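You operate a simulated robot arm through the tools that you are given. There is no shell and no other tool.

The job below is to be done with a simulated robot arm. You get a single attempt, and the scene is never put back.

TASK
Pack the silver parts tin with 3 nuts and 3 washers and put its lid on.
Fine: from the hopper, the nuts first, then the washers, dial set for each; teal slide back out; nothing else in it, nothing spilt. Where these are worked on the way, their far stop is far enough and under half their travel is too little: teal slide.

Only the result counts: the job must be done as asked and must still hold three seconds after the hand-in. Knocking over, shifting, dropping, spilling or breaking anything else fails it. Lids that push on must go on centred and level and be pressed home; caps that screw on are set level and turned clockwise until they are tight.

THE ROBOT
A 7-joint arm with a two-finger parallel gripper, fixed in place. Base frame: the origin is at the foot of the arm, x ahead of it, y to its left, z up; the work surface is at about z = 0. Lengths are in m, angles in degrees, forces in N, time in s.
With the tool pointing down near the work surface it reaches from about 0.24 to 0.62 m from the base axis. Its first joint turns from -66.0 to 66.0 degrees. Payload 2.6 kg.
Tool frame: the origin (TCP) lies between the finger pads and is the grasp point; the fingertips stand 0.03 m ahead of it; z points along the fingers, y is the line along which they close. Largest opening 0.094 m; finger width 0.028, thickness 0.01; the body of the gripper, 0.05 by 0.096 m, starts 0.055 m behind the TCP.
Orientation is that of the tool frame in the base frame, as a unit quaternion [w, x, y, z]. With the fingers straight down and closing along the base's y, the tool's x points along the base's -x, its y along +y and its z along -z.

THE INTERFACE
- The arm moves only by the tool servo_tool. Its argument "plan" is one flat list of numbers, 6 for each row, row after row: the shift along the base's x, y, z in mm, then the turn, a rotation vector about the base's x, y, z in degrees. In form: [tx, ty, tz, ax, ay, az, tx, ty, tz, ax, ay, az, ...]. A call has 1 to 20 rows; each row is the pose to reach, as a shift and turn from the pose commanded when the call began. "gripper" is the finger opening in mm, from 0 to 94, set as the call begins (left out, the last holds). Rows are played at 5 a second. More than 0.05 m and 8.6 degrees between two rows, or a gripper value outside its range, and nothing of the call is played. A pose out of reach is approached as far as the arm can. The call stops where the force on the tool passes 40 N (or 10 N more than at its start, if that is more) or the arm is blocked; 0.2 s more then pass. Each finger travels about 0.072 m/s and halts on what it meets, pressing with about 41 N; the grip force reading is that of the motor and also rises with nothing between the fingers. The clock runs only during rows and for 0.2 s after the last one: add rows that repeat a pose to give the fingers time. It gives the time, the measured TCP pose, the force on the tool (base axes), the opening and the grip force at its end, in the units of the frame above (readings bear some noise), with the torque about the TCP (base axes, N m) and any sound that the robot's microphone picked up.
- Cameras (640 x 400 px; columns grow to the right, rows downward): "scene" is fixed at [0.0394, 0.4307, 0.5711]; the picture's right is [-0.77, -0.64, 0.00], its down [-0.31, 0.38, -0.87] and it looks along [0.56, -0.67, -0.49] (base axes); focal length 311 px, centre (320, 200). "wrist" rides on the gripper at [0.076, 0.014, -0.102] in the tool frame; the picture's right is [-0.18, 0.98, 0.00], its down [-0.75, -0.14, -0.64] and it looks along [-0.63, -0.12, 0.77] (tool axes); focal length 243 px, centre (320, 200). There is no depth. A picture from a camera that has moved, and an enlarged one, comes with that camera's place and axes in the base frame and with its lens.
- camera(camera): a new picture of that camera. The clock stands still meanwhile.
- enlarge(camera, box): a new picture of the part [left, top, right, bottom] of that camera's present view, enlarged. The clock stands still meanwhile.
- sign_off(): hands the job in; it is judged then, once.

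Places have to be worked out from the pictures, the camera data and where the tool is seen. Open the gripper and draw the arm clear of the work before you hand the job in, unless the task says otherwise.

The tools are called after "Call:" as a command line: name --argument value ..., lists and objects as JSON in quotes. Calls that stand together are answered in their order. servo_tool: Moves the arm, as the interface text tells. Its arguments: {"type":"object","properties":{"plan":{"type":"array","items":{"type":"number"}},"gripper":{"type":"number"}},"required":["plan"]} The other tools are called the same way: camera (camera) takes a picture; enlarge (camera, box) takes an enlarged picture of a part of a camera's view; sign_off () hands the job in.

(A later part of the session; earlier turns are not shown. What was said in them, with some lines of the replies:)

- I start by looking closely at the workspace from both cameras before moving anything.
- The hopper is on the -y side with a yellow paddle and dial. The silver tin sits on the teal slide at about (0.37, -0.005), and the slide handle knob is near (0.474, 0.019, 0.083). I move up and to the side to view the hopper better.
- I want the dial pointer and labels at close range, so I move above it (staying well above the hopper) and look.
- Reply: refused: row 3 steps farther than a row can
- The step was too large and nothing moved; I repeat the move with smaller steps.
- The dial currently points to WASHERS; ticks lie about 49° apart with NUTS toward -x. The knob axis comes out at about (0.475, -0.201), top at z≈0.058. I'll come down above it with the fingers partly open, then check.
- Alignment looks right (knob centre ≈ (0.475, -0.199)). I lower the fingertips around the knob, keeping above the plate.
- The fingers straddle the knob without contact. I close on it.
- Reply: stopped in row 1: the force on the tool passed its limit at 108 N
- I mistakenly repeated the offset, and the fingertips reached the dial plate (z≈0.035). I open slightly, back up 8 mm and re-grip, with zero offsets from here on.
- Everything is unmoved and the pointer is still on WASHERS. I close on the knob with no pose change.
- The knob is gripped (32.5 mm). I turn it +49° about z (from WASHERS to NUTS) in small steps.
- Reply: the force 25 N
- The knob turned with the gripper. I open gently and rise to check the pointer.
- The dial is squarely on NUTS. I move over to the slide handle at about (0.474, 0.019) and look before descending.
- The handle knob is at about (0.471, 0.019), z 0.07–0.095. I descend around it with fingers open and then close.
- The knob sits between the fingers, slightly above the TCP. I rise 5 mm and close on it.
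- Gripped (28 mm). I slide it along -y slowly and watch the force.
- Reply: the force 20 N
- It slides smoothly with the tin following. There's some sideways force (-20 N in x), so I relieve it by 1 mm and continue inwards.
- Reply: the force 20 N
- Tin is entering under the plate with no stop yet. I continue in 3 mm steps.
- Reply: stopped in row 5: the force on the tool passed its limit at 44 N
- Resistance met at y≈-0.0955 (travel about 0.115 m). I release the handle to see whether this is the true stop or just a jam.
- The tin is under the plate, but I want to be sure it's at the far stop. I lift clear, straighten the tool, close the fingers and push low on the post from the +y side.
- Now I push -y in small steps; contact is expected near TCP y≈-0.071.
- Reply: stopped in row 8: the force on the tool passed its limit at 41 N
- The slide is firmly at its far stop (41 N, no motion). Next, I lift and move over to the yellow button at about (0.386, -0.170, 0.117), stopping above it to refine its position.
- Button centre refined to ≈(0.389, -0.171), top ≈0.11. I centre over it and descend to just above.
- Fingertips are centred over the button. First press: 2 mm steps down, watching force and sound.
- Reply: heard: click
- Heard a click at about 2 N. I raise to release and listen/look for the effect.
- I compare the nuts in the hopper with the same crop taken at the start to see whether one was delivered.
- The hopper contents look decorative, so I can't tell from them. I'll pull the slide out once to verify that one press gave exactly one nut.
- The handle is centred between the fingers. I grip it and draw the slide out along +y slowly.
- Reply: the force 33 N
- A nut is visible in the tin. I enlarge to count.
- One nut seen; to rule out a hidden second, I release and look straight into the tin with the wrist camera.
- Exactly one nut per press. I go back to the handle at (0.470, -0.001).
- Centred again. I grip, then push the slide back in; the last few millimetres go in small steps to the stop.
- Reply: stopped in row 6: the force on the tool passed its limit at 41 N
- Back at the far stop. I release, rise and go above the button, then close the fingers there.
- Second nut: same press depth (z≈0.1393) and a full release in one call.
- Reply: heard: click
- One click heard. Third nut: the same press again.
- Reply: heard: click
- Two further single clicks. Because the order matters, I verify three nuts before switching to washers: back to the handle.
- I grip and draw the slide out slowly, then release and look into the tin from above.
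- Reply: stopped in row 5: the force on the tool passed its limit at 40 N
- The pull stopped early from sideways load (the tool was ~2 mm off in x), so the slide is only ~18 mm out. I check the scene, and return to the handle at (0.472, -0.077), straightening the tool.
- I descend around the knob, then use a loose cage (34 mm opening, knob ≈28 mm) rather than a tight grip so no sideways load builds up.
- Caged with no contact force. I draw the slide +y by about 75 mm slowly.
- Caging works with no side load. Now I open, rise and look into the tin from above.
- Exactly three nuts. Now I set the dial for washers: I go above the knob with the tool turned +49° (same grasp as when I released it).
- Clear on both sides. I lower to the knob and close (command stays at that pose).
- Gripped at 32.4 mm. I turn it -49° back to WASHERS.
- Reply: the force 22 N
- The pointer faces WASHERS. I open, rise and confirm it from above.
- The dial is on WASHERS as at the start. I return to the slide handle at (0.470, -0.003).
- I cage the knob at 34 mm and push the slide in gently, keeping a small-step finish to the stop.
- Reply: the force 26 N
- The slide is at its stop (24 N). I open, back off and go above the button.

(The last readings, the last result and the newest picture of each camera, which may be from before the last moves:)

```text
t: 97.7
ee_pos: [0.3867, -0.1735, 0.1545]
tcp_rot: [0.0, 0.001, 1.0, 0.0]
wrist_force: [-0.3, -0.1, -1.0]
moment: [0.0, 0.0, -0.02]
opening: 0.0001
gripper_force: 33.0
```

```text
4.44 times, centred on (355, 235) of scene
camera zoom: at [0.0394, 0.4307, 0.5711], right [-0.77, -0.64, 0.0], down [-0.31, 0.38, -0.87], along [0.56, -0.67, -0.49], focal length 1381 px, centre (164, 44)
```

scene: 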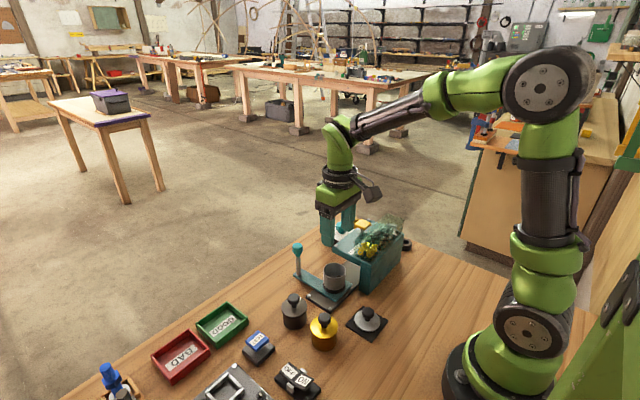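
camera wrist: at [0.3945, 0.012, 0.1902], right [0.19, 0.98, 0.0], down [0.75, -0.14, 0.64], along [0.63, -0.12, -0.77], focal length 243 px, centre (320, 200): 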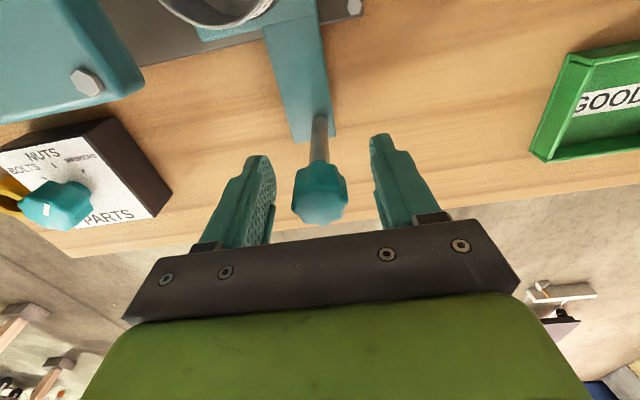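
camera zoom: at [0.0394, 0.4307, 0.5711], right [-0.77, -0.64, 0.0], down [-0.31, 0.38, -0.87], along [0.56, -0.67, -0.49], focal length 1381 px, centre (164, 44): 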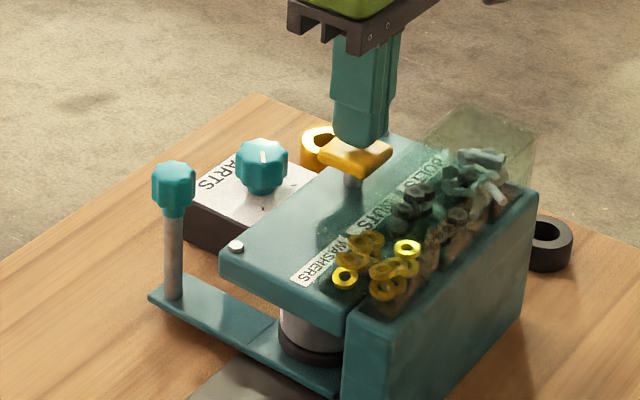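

Over the button (y about 3 mm further out, still centred enough), with the slide fully in. First washer: one press and full release, shifting y +3 mm.

Call:
servo_tool --plan '[0, 3, 0, 0, 0, 0, 0, 3, -3, 0, 0, 0, 0, 3, -6, 0, 0, 0, 0, 3, -8, 0, 0, 0, 0, 3, -10, 0, 0, 0, 0, 3, -12, 0, 0, 0, 0, 3, -14, 0, 0, 0, 0, 3, -16, 0, 0, 0, 0, 3, -16, 0, 0, 0, 0, 3, -10, 0, 0, 0, 0, 3, -5, 0, 0, 0, 0, 3, 0, 0, 0, 0, 0, 3, 0, 0, 0, 0, 0, 3, 0, 0, 0, 0]'

```text
t: 100.7
ee_pos: [0.387, -0.1689, 0.1556]
tcp_rot: [0.001, 0.001, 1.0, 0.0]
wrist_force: [1.0, 0.0, 0.0]
moment: [-0.02, -0.01, 0.0]
opening: 0.0
gripper_force: 33.0
heard: click
```

Click heard. Second washer.

Call:
servo_tool --plan '[0, 0, -3, 0, 0, 0, 0, 0, -6, 0, 0, 0, 0, 0, -8, 0, 0, 0, 0, 0, -10, 0, 0, 0, 0, 0, -12, 0, 0, 0, 0, 0, -14, 0, 0, 0, 0, 0, -16, 0, 0, 0, 0, 0, -16, 0, 0, 0, 0, 0, -10, 0, 0, 0, 0, 0, -5, 0, 0, 0, 0, 0, 0, 0, 0, 0, 0, 0, 0, 0, 0, 0, 0, 0, 0, 0, 0, 0]'

```text
t: 103.5
ee_pos: [0.387, -0.1691, 0.1551]
tcp_rot: [0.0, 0.002, 1.0, 0.0]
wrist_force: [1.2, -0.1, -0.5]
moment: [-0.01, 0.02, 0.01]
opening: 0.0001
gripper_force: 33.6
heard: click
```

Click heard. Third washer.

Call:
servo_tool --plan '[0, 0, -3, 0, 0, 0, 0, 0, -6, 0, 0, 0, 0, 0, -8, 0, 0, 0, 0, 0, -10, 0, 0, 0, 0, 0, -12, 0, 0, 0, 0, 0, -14, 0, 0, 0, 0, 0, -16, 0, 0, 0, 0, 0, -16, 0, 0, 0, 0, 0, -10, 0, 0, 0, 0, 0, -5, 0, 0, 0, 0, 0, 0, 0, 0, 0, 0, 0, 0, 0, 0, 0, 0, 0, 0, 0, 0, 0]'

```text
t: 106.3
ee_pos: [0.3862, -0.1682, 0.1561]
tcp_rot: [0.0, 0.001, 1.0, 0.0]
wrist_force: [-0.6, 0.4, -0.2]
moment: [0.02, 0.0, 0.0]
opening: 0.0
gripper_force: 32.9
heard: click
```

Third click heard. I go back to the handle to draw the slide out.

Call:
servo_tool --plan '[10, 5, 25, 0, 0, 0, 30, 20, 35, 0, 0, 0, 55, 45, 35, 0, 0, 0, 75, 63, 35, 0, 0, 0, 84, 72, 35, 0, 0, 0, 84, 72, 10, 0, 0, 0, 84, 72, -20, 0, 0, 0, 84, 72, -45, 0, 0, 0, 84, 72, -69, 0, 0, 0, 84, 72, -69, 0, 0, 0]' --gripper 60

Call:
camera --camera "wrist"

```text
t: 108.5
ee_pos: [0.4703, -0.0944, 0.0849]
tcp_rot: [0.0, 0.001, 1.0, 0.001]
wrist_force: [0.1, 0.2, 0.2]
moment: [-0.01, -0.01, 0.01]
opening: 0.0599
gripper_force: 0.0
```

```text
taken
camera wrist: at [0.3945, -0.0807, 0.1877], right [0.19, 0.98, 0.0], down [0.75, -0.14, 0.64], along [0.63, -0.12, -0.77], focal length 243 px, centre (320, 200)
```

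wrist: 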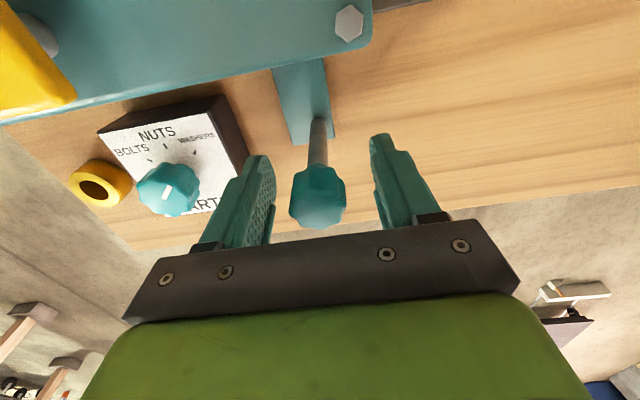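

I cage and draw the slide out in small steps.

Call:
servo_tool --plan '[0, 0, 0, 0, 0, 0, 0, 0, 0, 0, 0, 0, 0, 0, 0, 0, 0, 0, 0, 3, 0, 0, 0, 0, 0, 6, 0, 0, 0, 0, 0, 10, 0, 0, 0, 0, 0, 15, 0, 0, 0, 0, 0, 20, 0, 0, 0, 0, 0, 25, 0, 0, 0, 0, 0, 30, 0, 0, 0, 0, 0, 35, 0, 0, 0, 0, 0, 40, 0, 0, 0, 0, 0, 45, 0, 0, 0, 0, 0, 50, 0, 0, 0, 0, 0, 55, 0, 0, 0, 0, 0, 60, 0, 0, 0, 0, 0, 65, 0, 0, 0, 0, 0, 70, 0, 0, 0, 0, 0, 75, 0, 0, 0, 0, 0, 80, 0, 0, 0, 0]' --gripper 34

Call:
servo_tool --plan '[0, 5, 0, 0, 0, 0, 0, 10, 0, 0, 0, 0, 0, 15, 0, 0, 0, 0, 0, 20, 0, 0, 0, 0, 0, 25, 0, 0, 0, 0, 0, 29, 0, 0, 0, 0, 0, 32, 0, 0, 0, 0, 0, 34, 0, 0, 0, 0, 0, 36, 0, 0, 0, 0, 0, 38, 0, 0, 0, 0, 0, 40, 0, 0, 0, 0]'

Call:
enlarge --camera "scene" --box '[260, 220, 400, 320]'

```text
t: 112.7
ee_pos: [0.4702, -0.0178, 0.0871]
tcp_rot: [0.001, 0.001, 1.0, 0.001]
wrist_force: [-1.0, -0.1, 0.0]
moment: [0.03, -0.01, -0.03]
opening: 0.0343
gripper_force: 0.3
```

```text
t: 115.1
ee_pos: [0.4708, 0.0228, 0.0864]
tcp_rot: [0.0, 0.0, 1.0, 0.0]
wrist_force: [0.5, 0.1, 0.0]
moment: [-0.01, 0.02, 0.01]
opening: 0.034
gripper_force: 0.0
```

```text
4.00 times, centred on (330, 270) of scene
camera zoom: at [0.0394, 0.4307, 0.5711], right [-0.77, -0.64, 0.0], down [-0.31, 0.38, -0.87], along [0.56, -0.67, -0.49], focal length 1243 px, centre (280, -80)
```

zoom: 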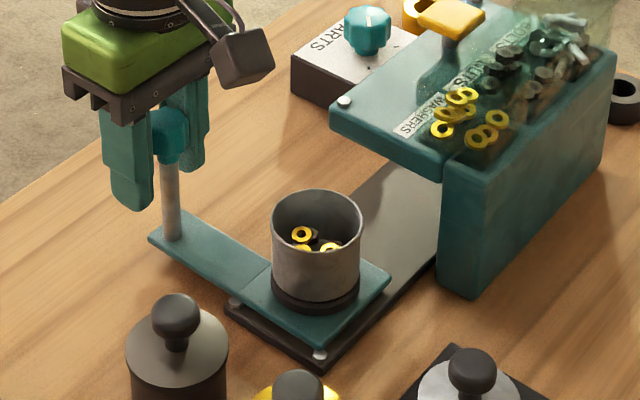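

Washers are visible in the tin. I pull a few more millimetres to be sure the slide reaches its out stop.

Call:
servo_tool --plan '[0, 2, 0, 0, 0, 0, 0, 4, 0, 0, 0, 0, 0, 6, 0, 0, 0, 0, 0, 8, 0, 0, 0, 0]'

Call:
enlarge --camera "scene" --box '[260, 220, 400, 320]'

```text
t: 116.1
ee_pos: [0.4709, 0.028, 0.0865]
tcp_rot: [-0.001, 0.002, 1.0, -0.002]
wrist_force: [-3.0, -17.6, -5.2]
moment: [0.15, -0.1, 0.14]
opening: 0.0438
gripper_force: 8.9
```

```text
4.00 times, centred on (330, 270) of scene
camera zoom: at [0.0395, 0.4307, 0.5711], right [-0.77, -0.64, 0.0], down [-0.31, 0.38, -0.87], along [0.56, -0.67, -0.49], focal length 1243 px, centre (280, -80)
```

zoom: 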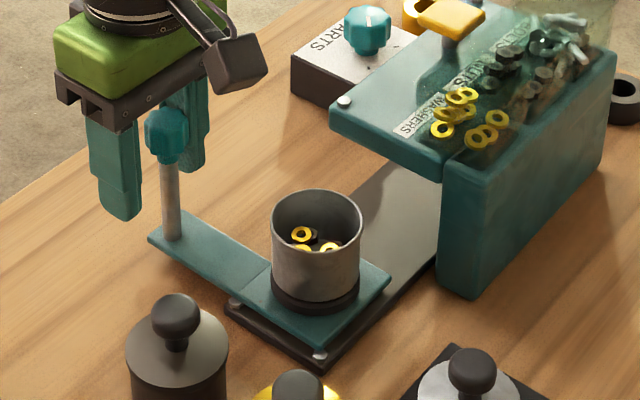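

The slide is at the out stop. I open, centre on the knob, rise, and look down into the tin.

Call:
servo_tool --plan '[0, -4, 0, 0, 0, 0, 0, -8, 0, 0, 0, 0, 0, -8, 0, 0, 0, 0, 0, -8, 35, 0, 0, 0, 0, -8, 75, 0, 0, 0, 0, -8, 114, 0, 0, 0, -40, -18, 114, 0, 0, 0, -80, -25, 114, 0, 0, 0, -109, -28, 114, 0, 0, 0, -109, -28, 114, 0, 0, 0]' --gripper 60

Call:
enlarge --camera "wrist" --box '[270, 50, 370, 125]'

Call:
camera --camera "wrist"

```text
t: 118.3
ee_pos: [0.3612, 0.0017, 0.2007]
tcp_rot: [-0.001, 0.0, 1.0, 0.0]
wrist_force: [-0.3, -0.6, -0.9]
moment: [0.03, 0.01, -0.03]
opening: 0.0602
gripper_force: 0.0
```

```text
5.33 times, centred on (320, 88) of wrist
camera zoom: at [0.2856, 0.017, 0.3037], right [0.19, 0.98, 0.0], down [0.75, -0.14, 0.64], along [0.63, -0.12, -0.77], focal length 1294 px, centre (320, 800)
```

zoom: 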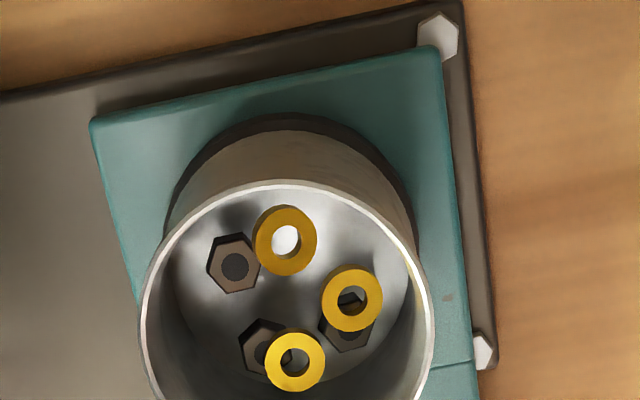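

```text
taken
camera wrist: at [0.2856, 0.017, 0.3037], right [0.19, 0.98, 0.0], down [0.75, -0.14, 0.64], along [0.63, -0.12, -0.77], focal length 243 px, centre (320, 200)
```

wrist: 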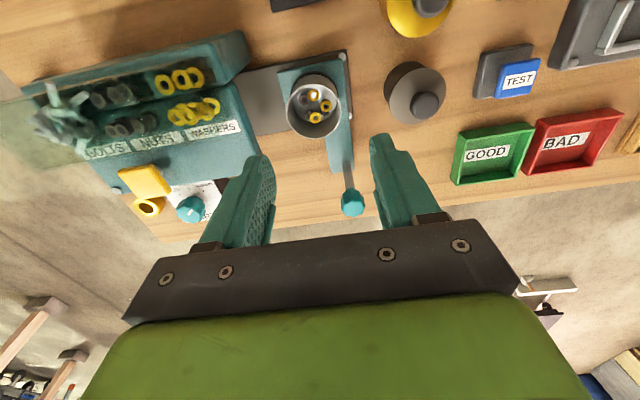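

The tin holds exactly three nuts and three washers. Now I measure the tin's rim centre, then find the lid.

Call:
enlarge --camera "wrist" --box '[260, 60, 380, 150]'

Call:
enlarge --camera "scene" --box '[300, 250, 400, 350]'

```text
4.44 times, centred on (320, 105) of wrist
camera zoom: at [0.2856, 0.017, 0.3037], right [0.19, 0.98, 0.0], down [0.75, -0.14, 0.64], along [0.63, -0.12, -0.77], focal length 1078 px, centre (320, 622)
```

zoom: 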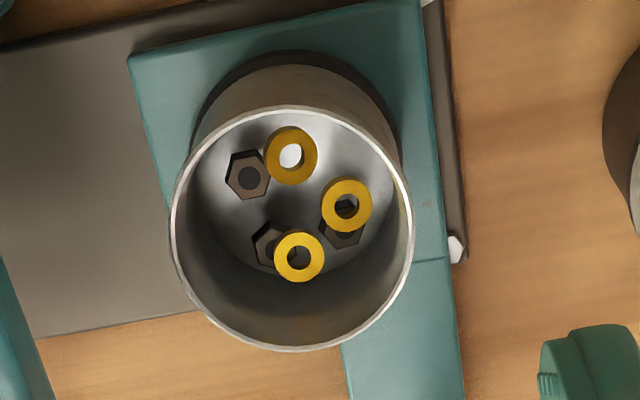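

```text
4.00 times, centred on (350, 300) of scene
camera zoom: at [0.0394, 0.4307, 0.5711], right [-0.77, -0.64, 0.0], down [-0.31, 0.38, -0.87], along [0.56, -0.67, -0.49], focal length 1243 px, centre (200, -200)
```

zoom: 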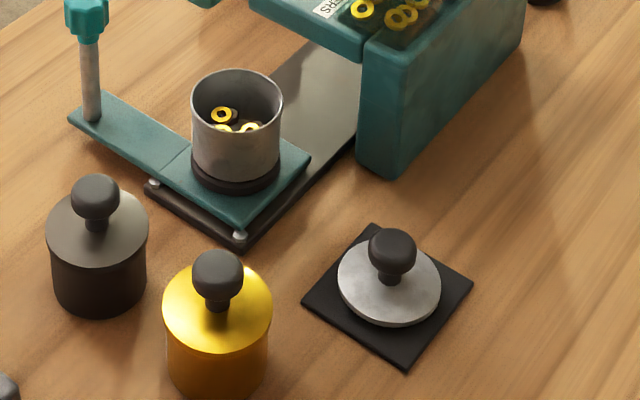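

For accuracy I place the wrist camera nearly straight above the rim (near the top of its picture), then do the same for the lid.

Call:
servo_tool --plan '[35, -10, 0, 0, 0, 0, 68, -21, 0, 0, 0, 0, 68, -21, 0, 0, 0, 0, 68, -21, 0, 0, 0, 0]'

Call:
enlarge --camera "wrist" --box '[260, 0, 380, 90]'

Call:
servo_tool --plan '[-40, 5, 0, 0, 0, 0, -80, 10, 0, 0, 0, 0, -118, 15, 0, 0, 0, 0, -118, 15, 0, 0, 0, 0, -118, 15, 0, 0, 0, 0]'

Call:
enlarge --camera "wrist" --box '[260, 0, 380, 90]'

Call:
camera --camera "wrist"

```text
t: 119.3
ee_pos: [0.4285, -0.0174, 0.202]
tcp_rot: [0.0, 0.001, 1.0, 0.0]
wrist_force: [0.2, -0.6, 0.3]
moment: [0.0, 0.01, -0.01]
opening: 0.0598
gripper_force: 0.0
```

```text
4.44 times, centred on (320, 45) of wrist
camera zoom: at [0.3537, -0.004, 0.3045], right [0.19, 0.98, 0.0], down [0.75, -0.14, 0.64], along [0.63, -0.12, -0.77], focal length 1078 px, centre (320, 889)
```

zoom: 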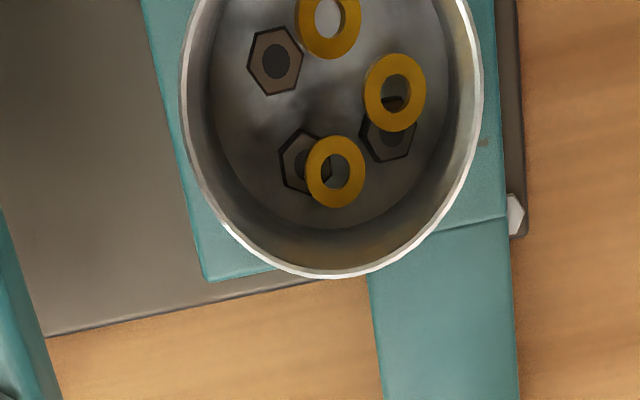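

```text
t: 120.5
ee_pos: [0.3121, -0.0033, 0.1998]
tcp_rot: [0.0, 0.0, 1.0, -0.001]
wrist_force: [-0.4, 0.5, -0.2]
moment: [-0.05, -0.04, -0.01]
opening: 0.06
gripper_force: 0.1
```

```text
4.44 times, centred on (320, 45) of wrist
camera zoom: at [0.2366, 0.0112, 0.3025], right [0.19, 0.98, 0.0], down [0.75, -0.14, 0.64], along [0.63, -0.12, -0.77], focal length 1078 px, centre (320, 889)
```

zoom: 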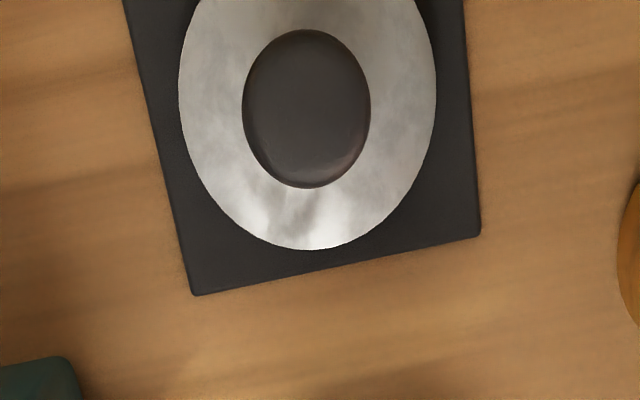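

```text
taken
camera wrist: at [0.2366, 0.0112, 0.3025], right [0.19, 0.98, 0.0], down [0.75, -0.14, 0.64], along [0.63, -0.12, -0.77], focal length 243 px, centre (320, 200)
```

wrist: 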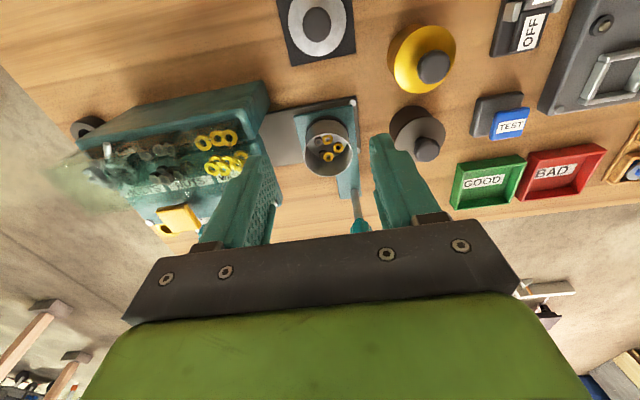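

Rim centre ≈(0.371, -0.0055); lid and its knob centre ≈(0.255, 0.0045), so the tin is +116/-10 mm from the lid. I move above the lid knob and come down to z=0.075 to check.

Call:
servo_tool --plan '[-30, 4, -10, 0, 0, 0, -57, 8, -30, 0, 0, 0, -57, 8, -65, 0, 0, 0, -57, 8, -100, 0, 0, 0, -57, 8, -125, 0, 0, 0, -57, 8, -125, 0, 0, 0]'

Call:
camera --camera "wrist"

Call:
enlarge --camera "scene" --box '[300, 260, 430, 350]'

```text
t: 121.9
ee_pos: [0.256, 0.0047, 0.0751]
tcp_rot: [0.001, 0.001, 1.0, 0.0]
wrist_force: [-0.2, 0.3, -0.7]
moment: [-0.02, 0.01, 0.02]
opening: 0.0599
gripper_force: 0.1
```

```text
taken
camera wrist: at [0.1797, 0.0188, 0.1771], right [0.19, 0.98, 0.0], down [0.75, -0.14, 0.64], along [0.63, -0.12, -0.77], focal length 243 px, centre (320, 200)
```

wrist: 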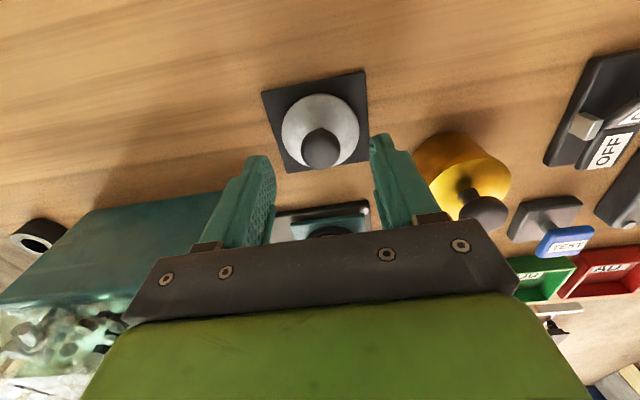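

```text
4.44 times, centred on (365, 305) of scene
camera zoom: at [0.0394, 0.4307, 0.5711], right [-0.77, -0.64, 0.0], down [-0.31, 0.38, -0.87], along [0.56, -0.67, -0.49], focal length 1381 px, centre (120, -267)
```

zoom: 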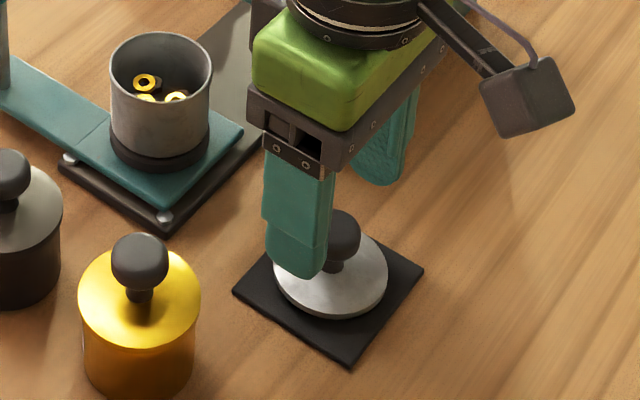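

The lid knob is centred between the fingers; knob top ≈0.038, disc ≈0.01. I lower to TCP z≈0.045 (tips ≈0.015).

Call:
servo_tool --plan '[-1, 0, -8, 0, 0, 0, -1, 0, -16, 0, 0, 0, -1, 0, -22, 0, 0, 0, -1, 0, -27, 0, 0, 0, -1, 0, -30, 0, 0, 0, -1, 0, -30, 0, 0, 0]'

Call:
camera --camera "wrist"

Call:
enlarge --camera "scene" --box '[330, 280, 410, 340]'

```text
t: 123.3
ee_pos: [0.2527, 0.0045, 0.0457]
tcp_rot: [0.0, 0.001, 1.0, 0.0]
wrist_force: [-1.3, 0.0, -0.3]
moment: [-0.01, -0.06, -0.01]
opening: 0.0601
gripper_force: 0.2
```

```text
taken
camera wrist: at [0.1781, 0.0191, 0.1484], right [0.19, 0.98, 0.0], down [0.75, -0.14, 0.64], along [0.63, -0.12, -0.77], focal length 243 px, centre (320, 200)
```

wrist: 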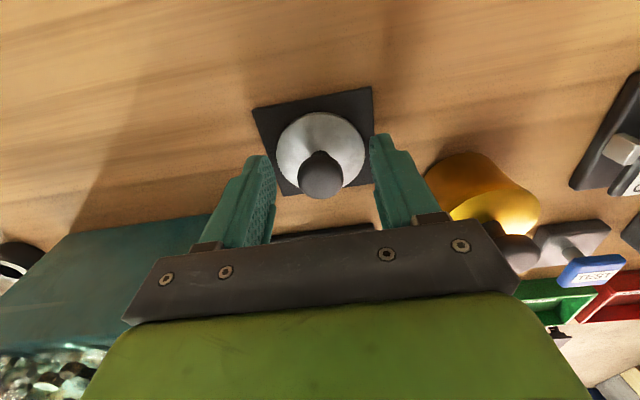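

```text
6.67 times, centred on (370, 310) of scene
camera zoom: at [0.0394, 0.4307, 0.5711], right [-0.77, -0.64, 0.0], down [-0.31, 0.38, -0.87], along [0.56, -0.67, -0.49], focal length 2072 px, centre (-13, -533)
```

zoom: 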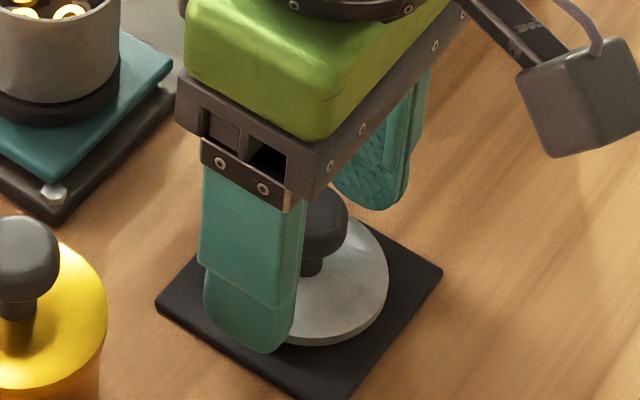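

The knob is between the pads, with no contact. I close on it.

Call:
servo_tool --plan '[0, 0, 0, 0, 0, 0, 0, 0, 0, 0, 0, 0, 0, 0, 0, 0, 0, 0, 0, 0, 0, 0, 0, 0, 0, 0, 0, 0, 0, 0]' --gripper 10

Call:
enlarge --camera "scene" --box '[330, 280, 410, 340]'

Call:
enlarge --camera "wrist" --box '[220, 70, 420, 220]'

```text
t: 124.5
ee_pos: [0.2544, 0.0046, 0.0463]
tcp_rot: [0.0, 0.001, 1.0, 0.001]
wrist_force: [-0.3, -0.2, 0.7]
moment: [-0.01, 0.04, 0.0]
opening: 0.0206
gripper_force: 40.8
```

```text
6.67 times, centred on (370, 310) of scene
camera zoom: at [0.0394, 0.4307, 0.5711], right [-0.77, -0.64, 0.0], down [-0.31, 0.38, -0.87], along [0.56, -0.67, -0.49], focal length 2072 px, centre (-13, -533)
```

zoom: 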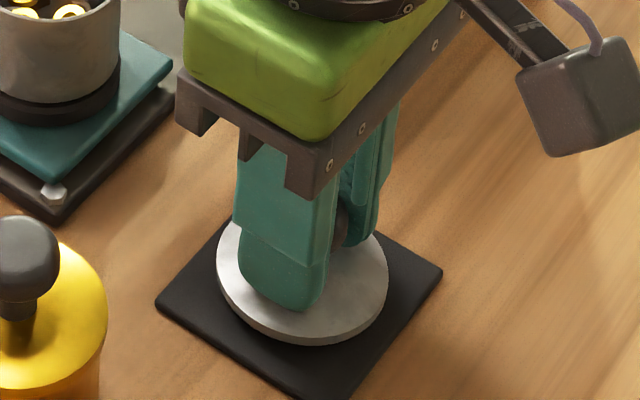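

```text
2.67 times, centred on (320, 145) of wrist
camera zoom: at [0.1782, 0.0192, 0.1485], right [0.19, 0.98, 0.0], down [0.75, -0.14, 0.64], along [0.63, -0.12, -0.77], focal length 647 px, centre (320, 347)
```

zoom: 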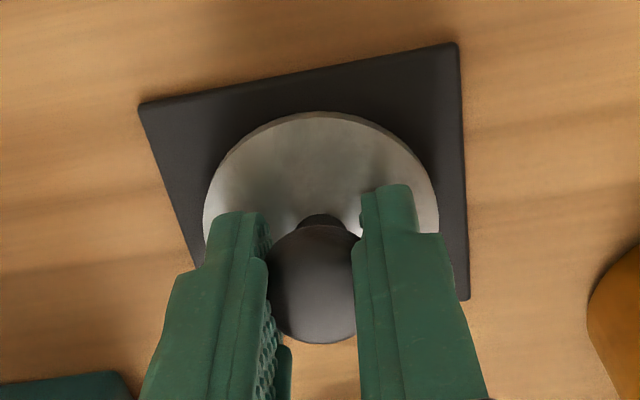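

Gripped at 20.6 mm. I lift 12 mm slowly and check the lid hangs level.

Call:
servo_tool --plan '[0, 0, 3, 0, 0, 0, 0, 0, 6, 0, 0, 0, 0, 0, 9, 0, 0, 0, 0, 0, 12, 0, 0, 0, 0, 0, 12, 0, 0, 0]'

Call:
enlarge --camera "scene" --box '[330, 280, 410, 340]'

Call:
enlarge --camera "wrist" --box '[220, 70, 420, 220]'

```text
t: 125.7
ee_pos: [0.2547, 0.0038, 0.0587]
tcp_rot: [0.001, 0.001, 1.0, -0.001]
wrist_force: [-0.4, 0.2, -0.2]
moment: [0.05, 0.04, -0.03]
opening: 0.0205
gripper_force: 41.0
```

```text
6.67 times, centred on (370, 310) of scene
camera zoom: at [0.0394, 0.4307, 0.5711], right [-0.77, -0.64, 0.0], down [-0.31, 0.38, -0.87], along [0.56, -0.67, -0.49], focal length 2072 px, centre (-13, -533)
```

zoom: 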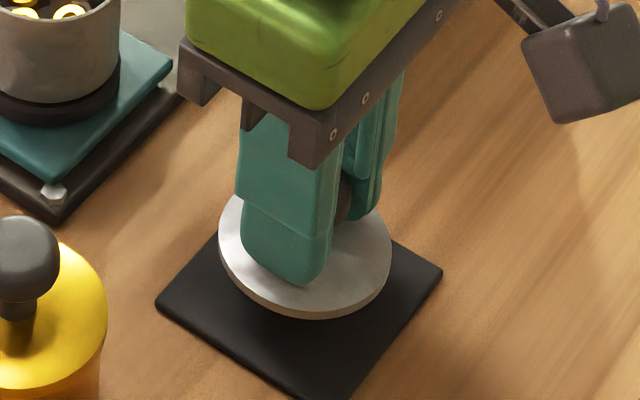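

```text
2.67 times, centred on (320, 145) of wrist
camera zoom: at [0.1783, 0.019, 0.1605], right [0.19, 0.98, 0.0], down [0.75, -0.14, 0.64], along [0.63, -0.12, -0.77], focal length 647 px, centre (320, 347)
```

zoom: 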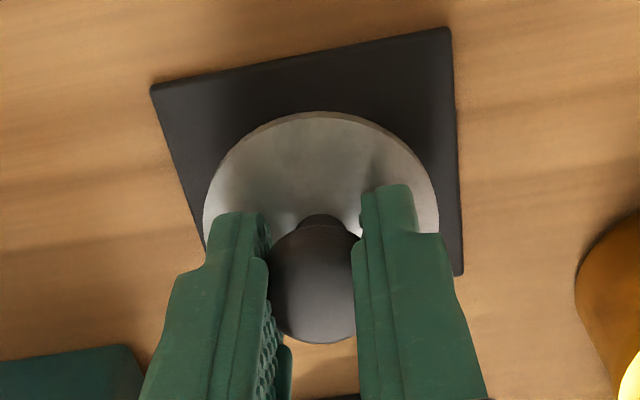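

The lid hangs level and is centred on the TCP within 1 mm. I lift to z≈0.145 and carry it above the tin at (0.3705, -0.0055).

Call:
servo_tool --plan '[0, 0, 25, 0, 0, 0, 0, 0, 55, 0, 0, 0, 0, 0, 86, 0, 0, 0, 30, -3, 86, 0, 0, 0, 65, -6, 86, 0, 0, 0, 95, -8, 86, 0, 0, 0, 116, -9.5, 86, 0, 0, 0, 116, -9.5, 86, 0, 0, 0, 116, -9.5, 86, 0, 0, 0]'

Call:
camera --camera "wrist"

Call:
enlarge --camera "scene" --box '[290, 200, 400, 300]'

```text
t: 127.7
ee_pos: [0.3703, -0.0039, 0.1439]
tcp_rot: [0.0, 0.001, 1.0, 0.001]
wrist_force: [1.4, -0.6, -0.4]
moment: [0.0, 0.01, -0.01]
opening: 0.0205
gripper_force: 40.8
```

```text
taken
camera wrist: at [0.2946, 0.0092, 0.2462], right [0.19, 0.98, 0.0], down [0.75, -0.14, 0.64], along [0.63, -0.12, -0.77], focal length 243 px, centre (320, 200)
```

wrist: 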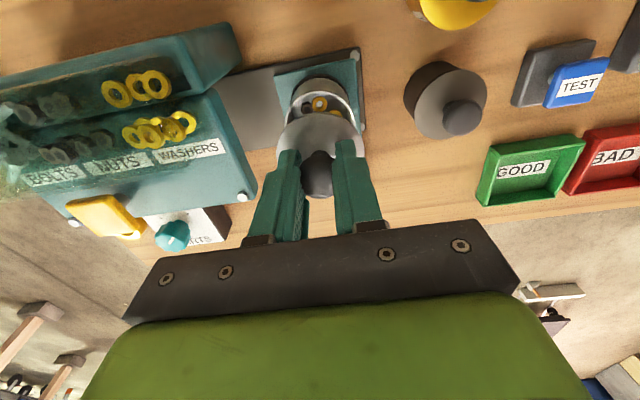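

```text
4.00 times, centred on (345, 250) of scene
camera zoom: at [0.0394, 0.4307, 0.5711], right [-0.77, -0.64, 0.0], down [-0.31, 0.38, -0.87], along [0.56, -0.67, -0.49], focal length 1243 px, centre (220, 0)
```

zoom: 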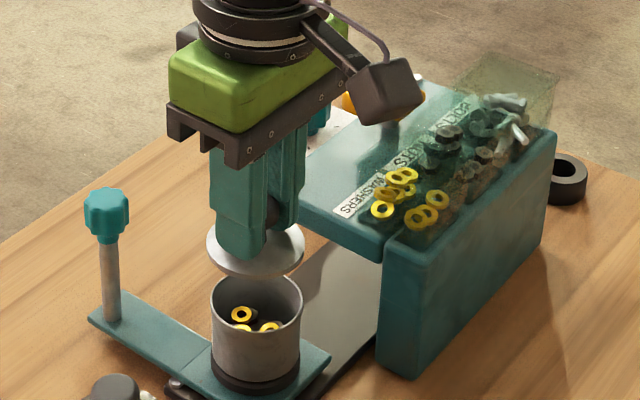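

The lid is roughly above the tin. I lower to about 1 cm above the rim and check alignment closely in both views.

Call:
servo_tool --plan '[0, -1, -8, 0, 0, 0, 0, -1, -16, 0, 0, 0, 0, -1, -24, 0, 0, 0, 0, -1, -28, 0, 0, 0, 0, -1, -28, 0, 0, 0, 0, -1, -28, 0, 0, 0]'

Call:
enlarge --camera "wrist" --box '[250, 70, 390, 175]'

Call:
enlarge --camera "scene" --box '[320, 245, 380, 295]'

```text
t: 129.1
ee_pos: [0.3714, -0.0069, 0.1152]
tcp_rot: [0.0, 0.001, 1.0, 0.0]
wrist_force: [0.4, 0.7, -0.1]
moment: [0.0, 0.01, -0.01]
opening: 0.0203
gripper_force: 41.6
```

```text
3.81 times, centred on (320, 122) of wrist
camera zoom: at [0.2955, 0.0077, 0.2189], right [0.19, 0.98, 0.0], down [0.75, -0.14, 0.64], along [0.63, -0.12, -0.77], focal length 924 px, centre (320, 495)
```

zoom: 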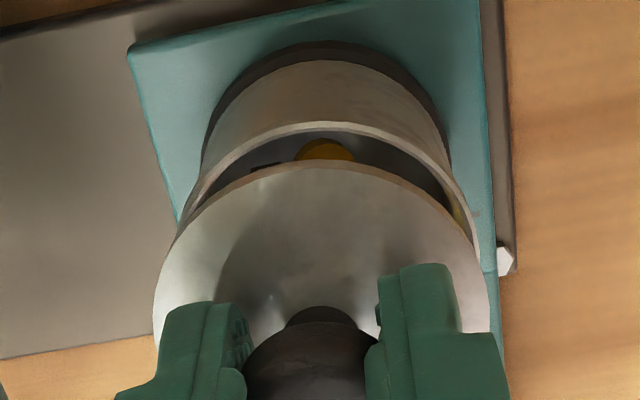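

```text
8.00 times, centred on (350, 270) of scene
camera zoom: at [0.0394, 0.4307, 0.5711], right [-0.77, -0.64, 0.0], down [-0.31, 0.38, -0.87], along [0.56, -0.67, -0.49], focal length 2486 px, centre (80, -360)
```

zoom: 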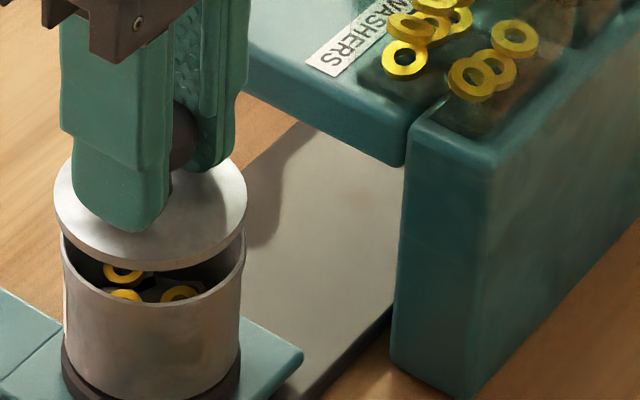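

Comparing the two views, the lid is about 2 mm too far in +x and 1.3 mm too far in -y. I correct by (-2, +1.3) mm, lower 5 mm and recheck.

Call:
servo_tool --plan '[-2, 1.3, 0, 0, 0, 0, -2, 1.3, -3, 0, 0, 0, -2, 1.3, -5, 0, 0, 0, -2, 1.3, -5, 0, 0, 0]'

Call:
enlarge --camera "wrist" --box '[270, 80, 370, 155]'

Call:
enlarge --camera "scene" --box '[320, 255, 364, 288]'

```text
t: 130.1
ee_pos: [0.3697, -0.0041, 0.1108]
tcp_rot: [-0.001, 0.002, 1.0, 0.001]
wrist_force: [-0.4, 0.1, 0.1]
moment: [0.0, 0.0, -0.03]
opening: 0.0204
gripper_force: 41.0
```

```text
5.33 times, centred on (320, 118) of wrist
camera zoom: at [0.293, 0.0096, 0.2133], right [0.19, 0.98, 0.0], down [0.75, -0.14, 0.64], along [0.63, -0.12, -0.77], focal length 1294 px, centre (320, 640)
```

zoom: 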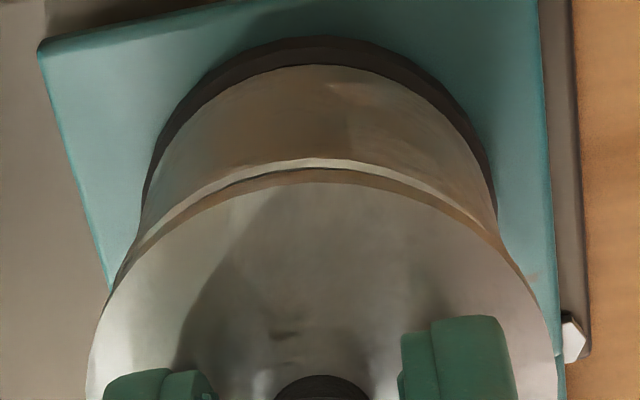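

```text
12.12 times, centred on (342, 272) of scene
camera zoom: at [0.0394, 0.4307, 0.5711], right [-0.77, -0.64, 0.0], down [-0.31, 0.38, -0.87], along [0.56, -0.67, -0.49], focal length 3767 px, centre (53, -667)
```

zoom: 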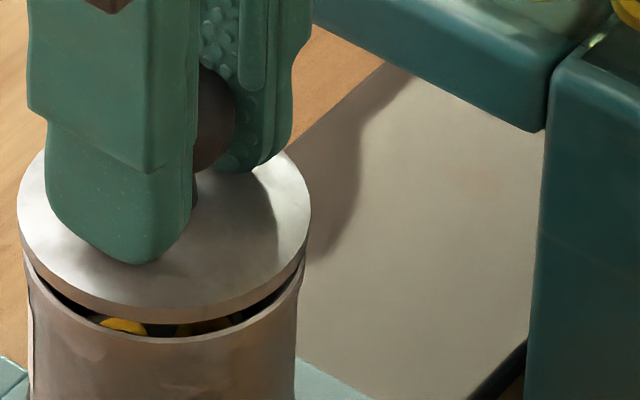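

Well centred now in both views. I lower in 1 mm steps onto the rim, watching force.

Call:
servo_tool --plan '[0, 0, -1, 0, 0, 0, 0, 0, -2, 0, 0, 0, 0, 0, -3, 0, 0, 0, 0, 0, -4, 0, 0, 0, 0, 0, -5, 0, 0, 0, 0, 0, -6, 0, 0, 0]'

Call:
enlarge --camera "scene" --box '[320, 255, 364, 288]'

Call:
enlarge --camera "wrist" --box '[270, 80, 370, 155]'

```text
t: 131.5
ee_pos: [0.3679, -0.0031, 0.1051]
tcp_rot: [0.002, 0.001, 1.0, 0.0]
wrist_force: [-0.2, -0.2, -0.5]
moment: [-0.01, -0.04, 0.01]
opening: 0.0208
gripper_force: 41.1
```

```text
12.12 times, centred on (342, 272) of scene
camera zoom: at [0.0394, 0.4307, 0.5711], right [-0.77, -0.64, 0.0], down [-0.31, 0.38, -0.87], along [0.56, -0.67, -0.49], focal length 3767 px, centre (53, -667)
```

zoom: 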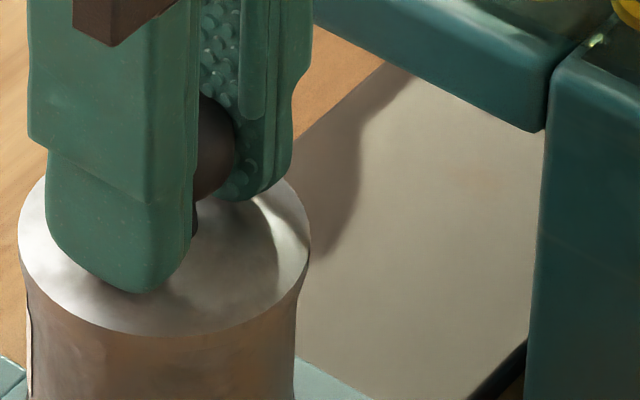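

```text
5.33 times, centred on (320, 118) of wrist
camera zoom: at [0.2919, 0.0107, 0.2076], right [0.19, 0.98, 0.0], down [0.75, -0.14, 0.64], along [0.63, -0.12, -0.77], focal length 1294 px, centre (320, 640)
```

zoom: 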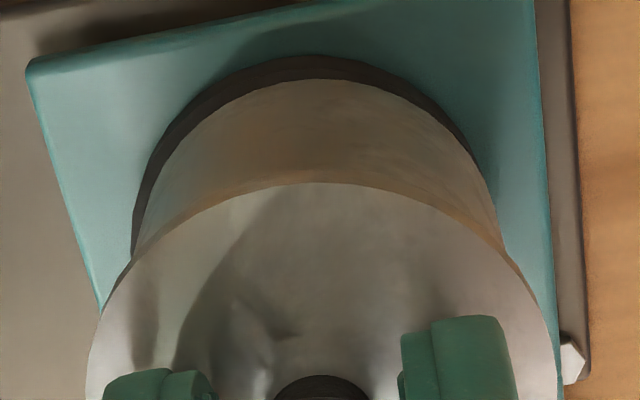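

No gap visible but little force yet. I continue pressing down in 1 mm steps until the force builds.

Call:
servo_tool --plan '[0, 0, -1, 0, 0, 0, 0, 0, -2, 0, 0, 0, 0, 0, -3, 0, 0, 0]'

Call:
enlarge --camera "scene" --box '[320, 255, 364, 288]'

```text
t: 132.2
ee_pos: [0.3698, -0.0045, 0.1062]
tcp_rot: [0.002, 0.002, 1.0, 0.0]
wrist_force: [-2.5, 0.1, 6.4]
moment: [0.03, 0.12, -0.01]
opening: 0.0204
gripper_force: 41.3
stopped in row 3: the force on the tool passed its limit at 44 N (the readings are from after the stop); the commanded pose is now the measured one
```

```text
12.12 times, centred on (342, 272) of scene
camera zoom: at [0.0394, 0.4307, 0.5711], right [-0.77, -0.64, 0.0], down [-0.31, 0.38, -0.87], along [0.56, -0.67, -0.49], focal length 3767 px, centre (53, -667)
```

zoom: 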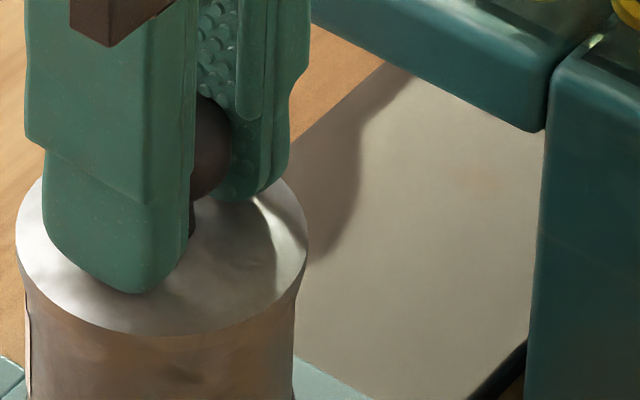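

Force reached 44 N at contact. I release gently and rise to inspect how the lid sits.

Call:
servo_tool --plan '[0, 0, 0, 0, 0, 0, 0, 0, 0, 0, 0, 0, 0, 0, 0, 0, 0, 0, 0, 0, 20, 0, 0, 0, 0, 0, 45, 0, 0, 0, 0, 0, 75, 0, 0, 0, 0, 0, 95, 0, 0, 0, 0, 0, 95, 0, 0, 0]' --gripper 50

Call:
enlarge --camera "scene" --box '[310, 240, 374, 300]'

Call:
camera --camera "wrist"

Call:
enlarge --camera "wrist" --box '[260, 60, 380, 150]'

```text
t: 134.0
ee_pos: [0.3684, -0.0039, 0.1995]
tcp_rot: [0.001, 0.003, 1.0, 0.001]
wrist_force: [-0.5, 0.3, -1.2]
moment: [0.02, 0.03, -0.01]
opening: 0.05
gripper_force: 0.1
heard: snap
```

```text
6.67 times, centred on (342, 270) of scene
camera zoom: at [0.0394, 0.4307, 0.5711], right [-0.77, -0.64, 0.0], down [-0.31, 0.38, -0.87], along [0.56, -0.67, -0.49], focal length 2072 px, centre (173, -267)
```

zoom: 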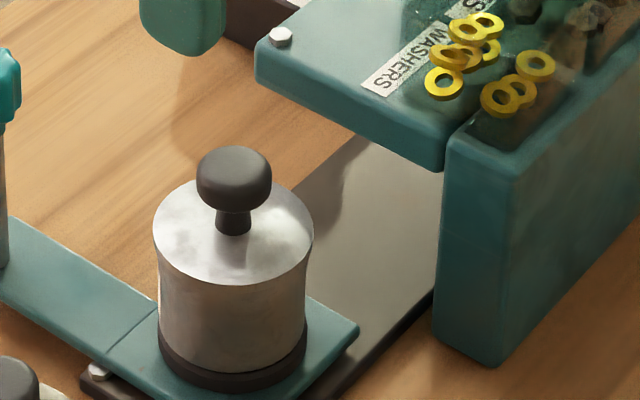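

```text
taken
camera wrist: at [0.2918, 0.0102, 0.3022], right [0.19, 0.98, 0.0], down [0.75, -0.15, 0.64], along [0.63, -0.12, -0.76], focal length 243 px, centre (320, 200)
```

wrist: 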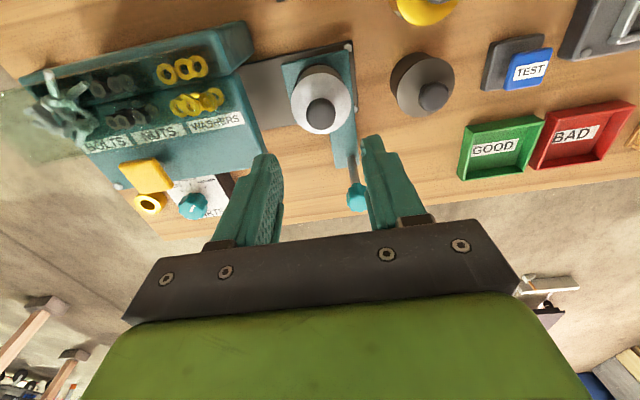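

```text
4.44 times, centred on (320, 105) of wrist
camera zoom: at [0.2918, 0.0102, 0.3022], right [0.19, 0.98, 0.0], down [0.75, -0.15, 0.64], along [0.63, -0.12, -0.76], focal length 1078 px, centre (320, 622)
```

zoom: 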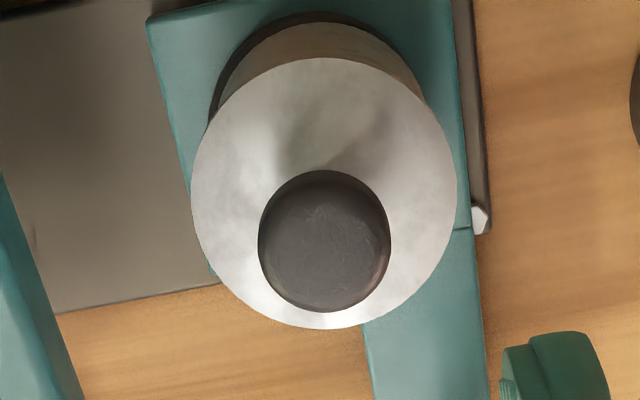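

A "snap" was heard and the lid looks level and flush. To be sure it is home, I close the fingers and press straight down on the knob top, first coming close to it.

Call:
servo_tool --plan '[0, 0, 0, 0, 0, 0, 0, 0, 0, 0, 0, 0, 0, 0, 0, 0, 0, 0, 0, 0, -20, 0, 0, 0, 0, 0, -40, 0, 0, 0, 0, 0, -57, 0, 0, 0, 0, 0, -57, 0, 0, 0]' --gripper 0

Call:
enlarge --camera "scene" --box '[310, 230, 374, 290]'

Call:
camera --camera "wrist"

```text
t: 135.6
ee_pos: [0.3682, -0.0032, 0.1428]
tcp_rot: [0.002, 0.002, 1.0, -0.001]
wrist_force: [-0.2, 0.7, 0.2]
moment: [0.03, -0.01, -0.03]
opening: 0.0
gripper_force: 33.0
```

```text
6.67 times, centred on (342, 260) of scene
camera zoom: at [0.0394, 0.4307, 0.5711], right [-0.77, -0.64, 0.0], down [-0.31, 0.38, -0.87], along [0.56, -0.67, -0.49], focal length 2072 px, centre (173, -200)
```

zoom: 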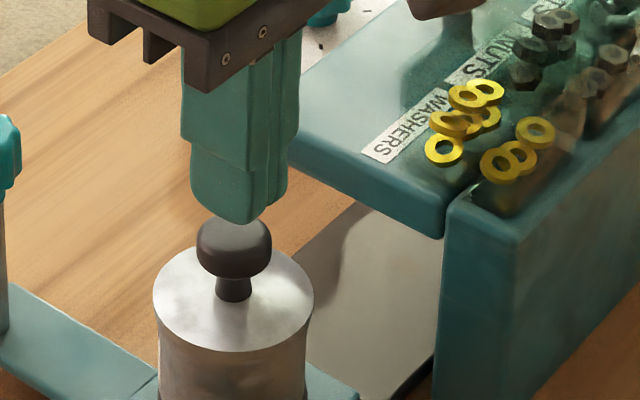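

```text
taken
camera wrist: at [0.2915, 0.0113, 0.2452], right [0.19, 0.98, 0.0], down [0.75, -0.14, 0.64], along [0.63, -0.12, -0.76], focal length 243 px, centre (320, 200)
```

wrist: 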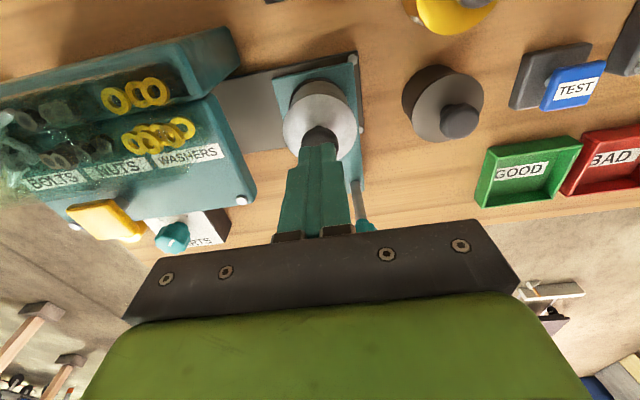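

The closed fingertips are centred above the knob. I press down in 1–2 mm steps until the force limit.

Call:
servo_tool --plan '[0, 0, -2, 0, 0, 0, 0, 0, -4, 0, 0, 0, 0, 0, -6, 0, 0, 0, 0, 0, -8, 0, 0, 0, 0, 0, -9, 0, 0, 0, 0, 0, -10, 0, 0, 0, 0, 0, -11, 0, 0, 0, 0, 0, -12, 0, 0, 0, 0, 0, -13, 0, 0, 0, 0, 0, -14, 0, 0, 0, 0, 0, -15, 0, 0, 0, 0, 0, -16, 0, 0, 0, 0, 0, -17, 0, 0, 0, 0, 0, -18, 0, 0, 0, 0, 0, -19, 0, 0, 0, 0, 0, -20, 0, 0, 0]'

Call:
enlarge --camera "scene" --box '[310, 230, 374, 290]'

```text
t: 138.2
ee_pos: [0.3688, -0.0018, 0.1302]
tcp_rot: [0.005, 0.003, 1.0, 0.001]
wrist_force: [-4.4, -0.8, 10.2]
moment: [0.03, 0.25, 0.0]
opening: 0.0001
gripper_force: 33.0
stopped in row 13: the force on the tool passed its limit at 44 N (the readings are from after the stop); the commanded pose is now the measured one
```

```text
6.67 times, centred on (342, 260) of scene
camera zoom: at [0.0394, 0.4307, 0.5711], right [-0.77, -0.64, 0.0], down [-0.31, 0.38, -0.87], along [0.56, -0.67, -0.49], focal length 2072 px, centre (173, -200)
```

zoom: 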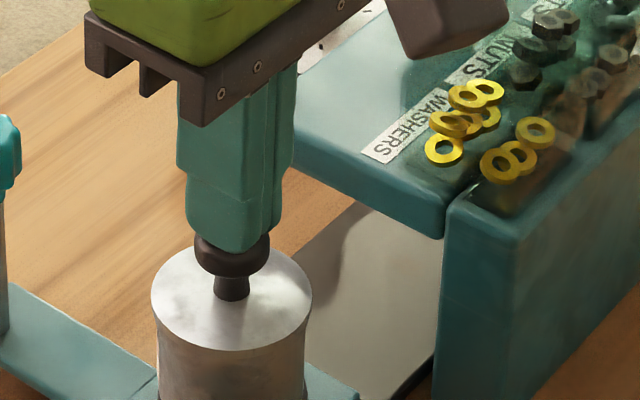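

Solid at 44 N with no further movement, so the lid is home. I lift straight up, open the gripper and draw clear.

Call:
servo_tool --plan '[0, 0, 10, 0, 0, 0, 0, 0, 30, 0, 0, 0, 0, 0, 65, 0, 0, 0, 0, 0, 100, 0, 0, 0, 0, 0, 140, 0, 0, 0, 0, 0, 180, 0, 0, 0, 0, 0, 220, 0, 0, 0, 0, 0, 220, 0, 0, 0]'

Call:
servo_tool --plan '[-20, 0, 0, 0, 0, 0, -40, 0, 0, 0, 0, 0, -50, 0, 0, 0, 0, 0, -50, 0, 0, 0, 0, 0, -50, 0, 0, 0, 0, 0]' --gripper 90

Call:
camera --camera "scene"

Call:
enlarge --camera "scene" --box '[270, 220, 410, 340]'

Call:
camera --camera "wrist"

Call:
enlarge --camera "wrist" --box '[180, 20, 440, 190]'

```text
t: 140.0
ee_pos: [0.3712, -0.004, 0.3506]
tcp_rot: [0.004, 0.004, 1.0, 0.001]
wrist_force: [0.0, 0.3, 0.0]
moment: [-0.03, 0.04, -0.01]
opening: 0.0
gripper_force: 33.2
```

```text
t: 141.2
ee_pos: [0.3193, -0.0019, 0.3489]
tcp_rot: [0.005, 0.004, 1.0, 0.001]
wrist_force: [0.1, -0.2, 0.1]
moment: [0.04, -0.02, 0.03]
opening: 0.0902
gripper_force: 0.1
```

```text
taken
```

scene: 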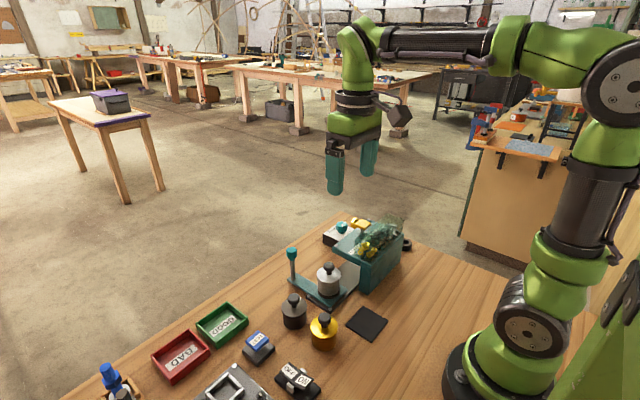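

```text
3.33 times, centred on (340, 280) of scene
camera zoom: at [0.0394, 0.4307, 0.5711], right [-0.77, -0.64, 0.0], down [-0.31, 0.38, -0.87], along [0.56, -0.67, -0.49], focal length 1036 px, centre (253, -67)
```

zoom: 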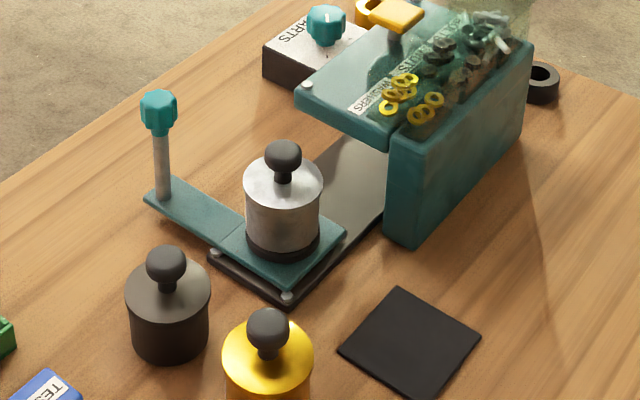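

```text
taken
camera wrist: at [0.2429, 0.0129, 0.4515], right [0.19, 0.98, 0.0], down [0.75, -0.15, 0.65], along [0.64, -0.12, -0.76], focal length 243 px, centre (320, 200)
```

wrist: 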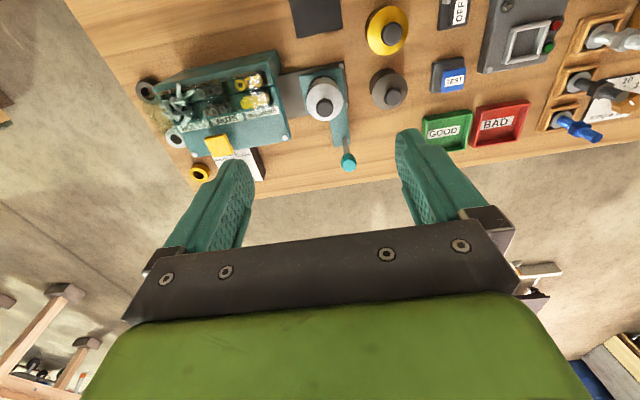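

```text
2.35 times, centred on (310, 105) of wrist
camera zoom: at [0.2429, 0.0129, 0.4515], right [0.19, 0.98, 0.0], down [0.75, -0.15, 0.65], along [0.64, -0.12, -0.76], focal length 571 px, centre (344, 424)
```

zoom: 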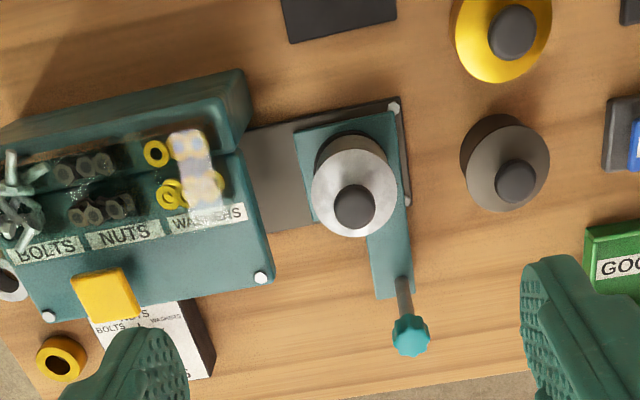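

The lid is on level and centred, the slide is fully out, nothing has spilled, and the other items look undisturbed. The gripper is open and clear, so I hand in.

Call:
sign_off

```text
The job is handed in.
```

I packed the silver tin with 3 nuts and 3 washers, pushed its lid on, and handed the job in. I haven't seen the judge's verdict.

- **Contents:** The nuts came first with the dial on NUTS, then the washers with it on WASHERS. I saw three nuts in the tin before switching the dial. After the last washer I looked from above and saw exactly three of each.
- **Lid:** It went on centred and level. I heard a snap as I let go, and a second press on the knob to 44 N moved it no further.
- **Slide:** It is back out at its stop. I pulled it out twice along the way to check the count, and pushed it back to its far stop each time before dispensing more.
- **Dial plate:** I made one mistake. While first gripping the dial, the fingertips hit its plate at about 108 N. The pictures afterwards showed nothing moved or damaged, and the dial worked normally.

Nothing was spilled, and the final pictures show nothing else disturbed. The gripper is open and the arm is clear.
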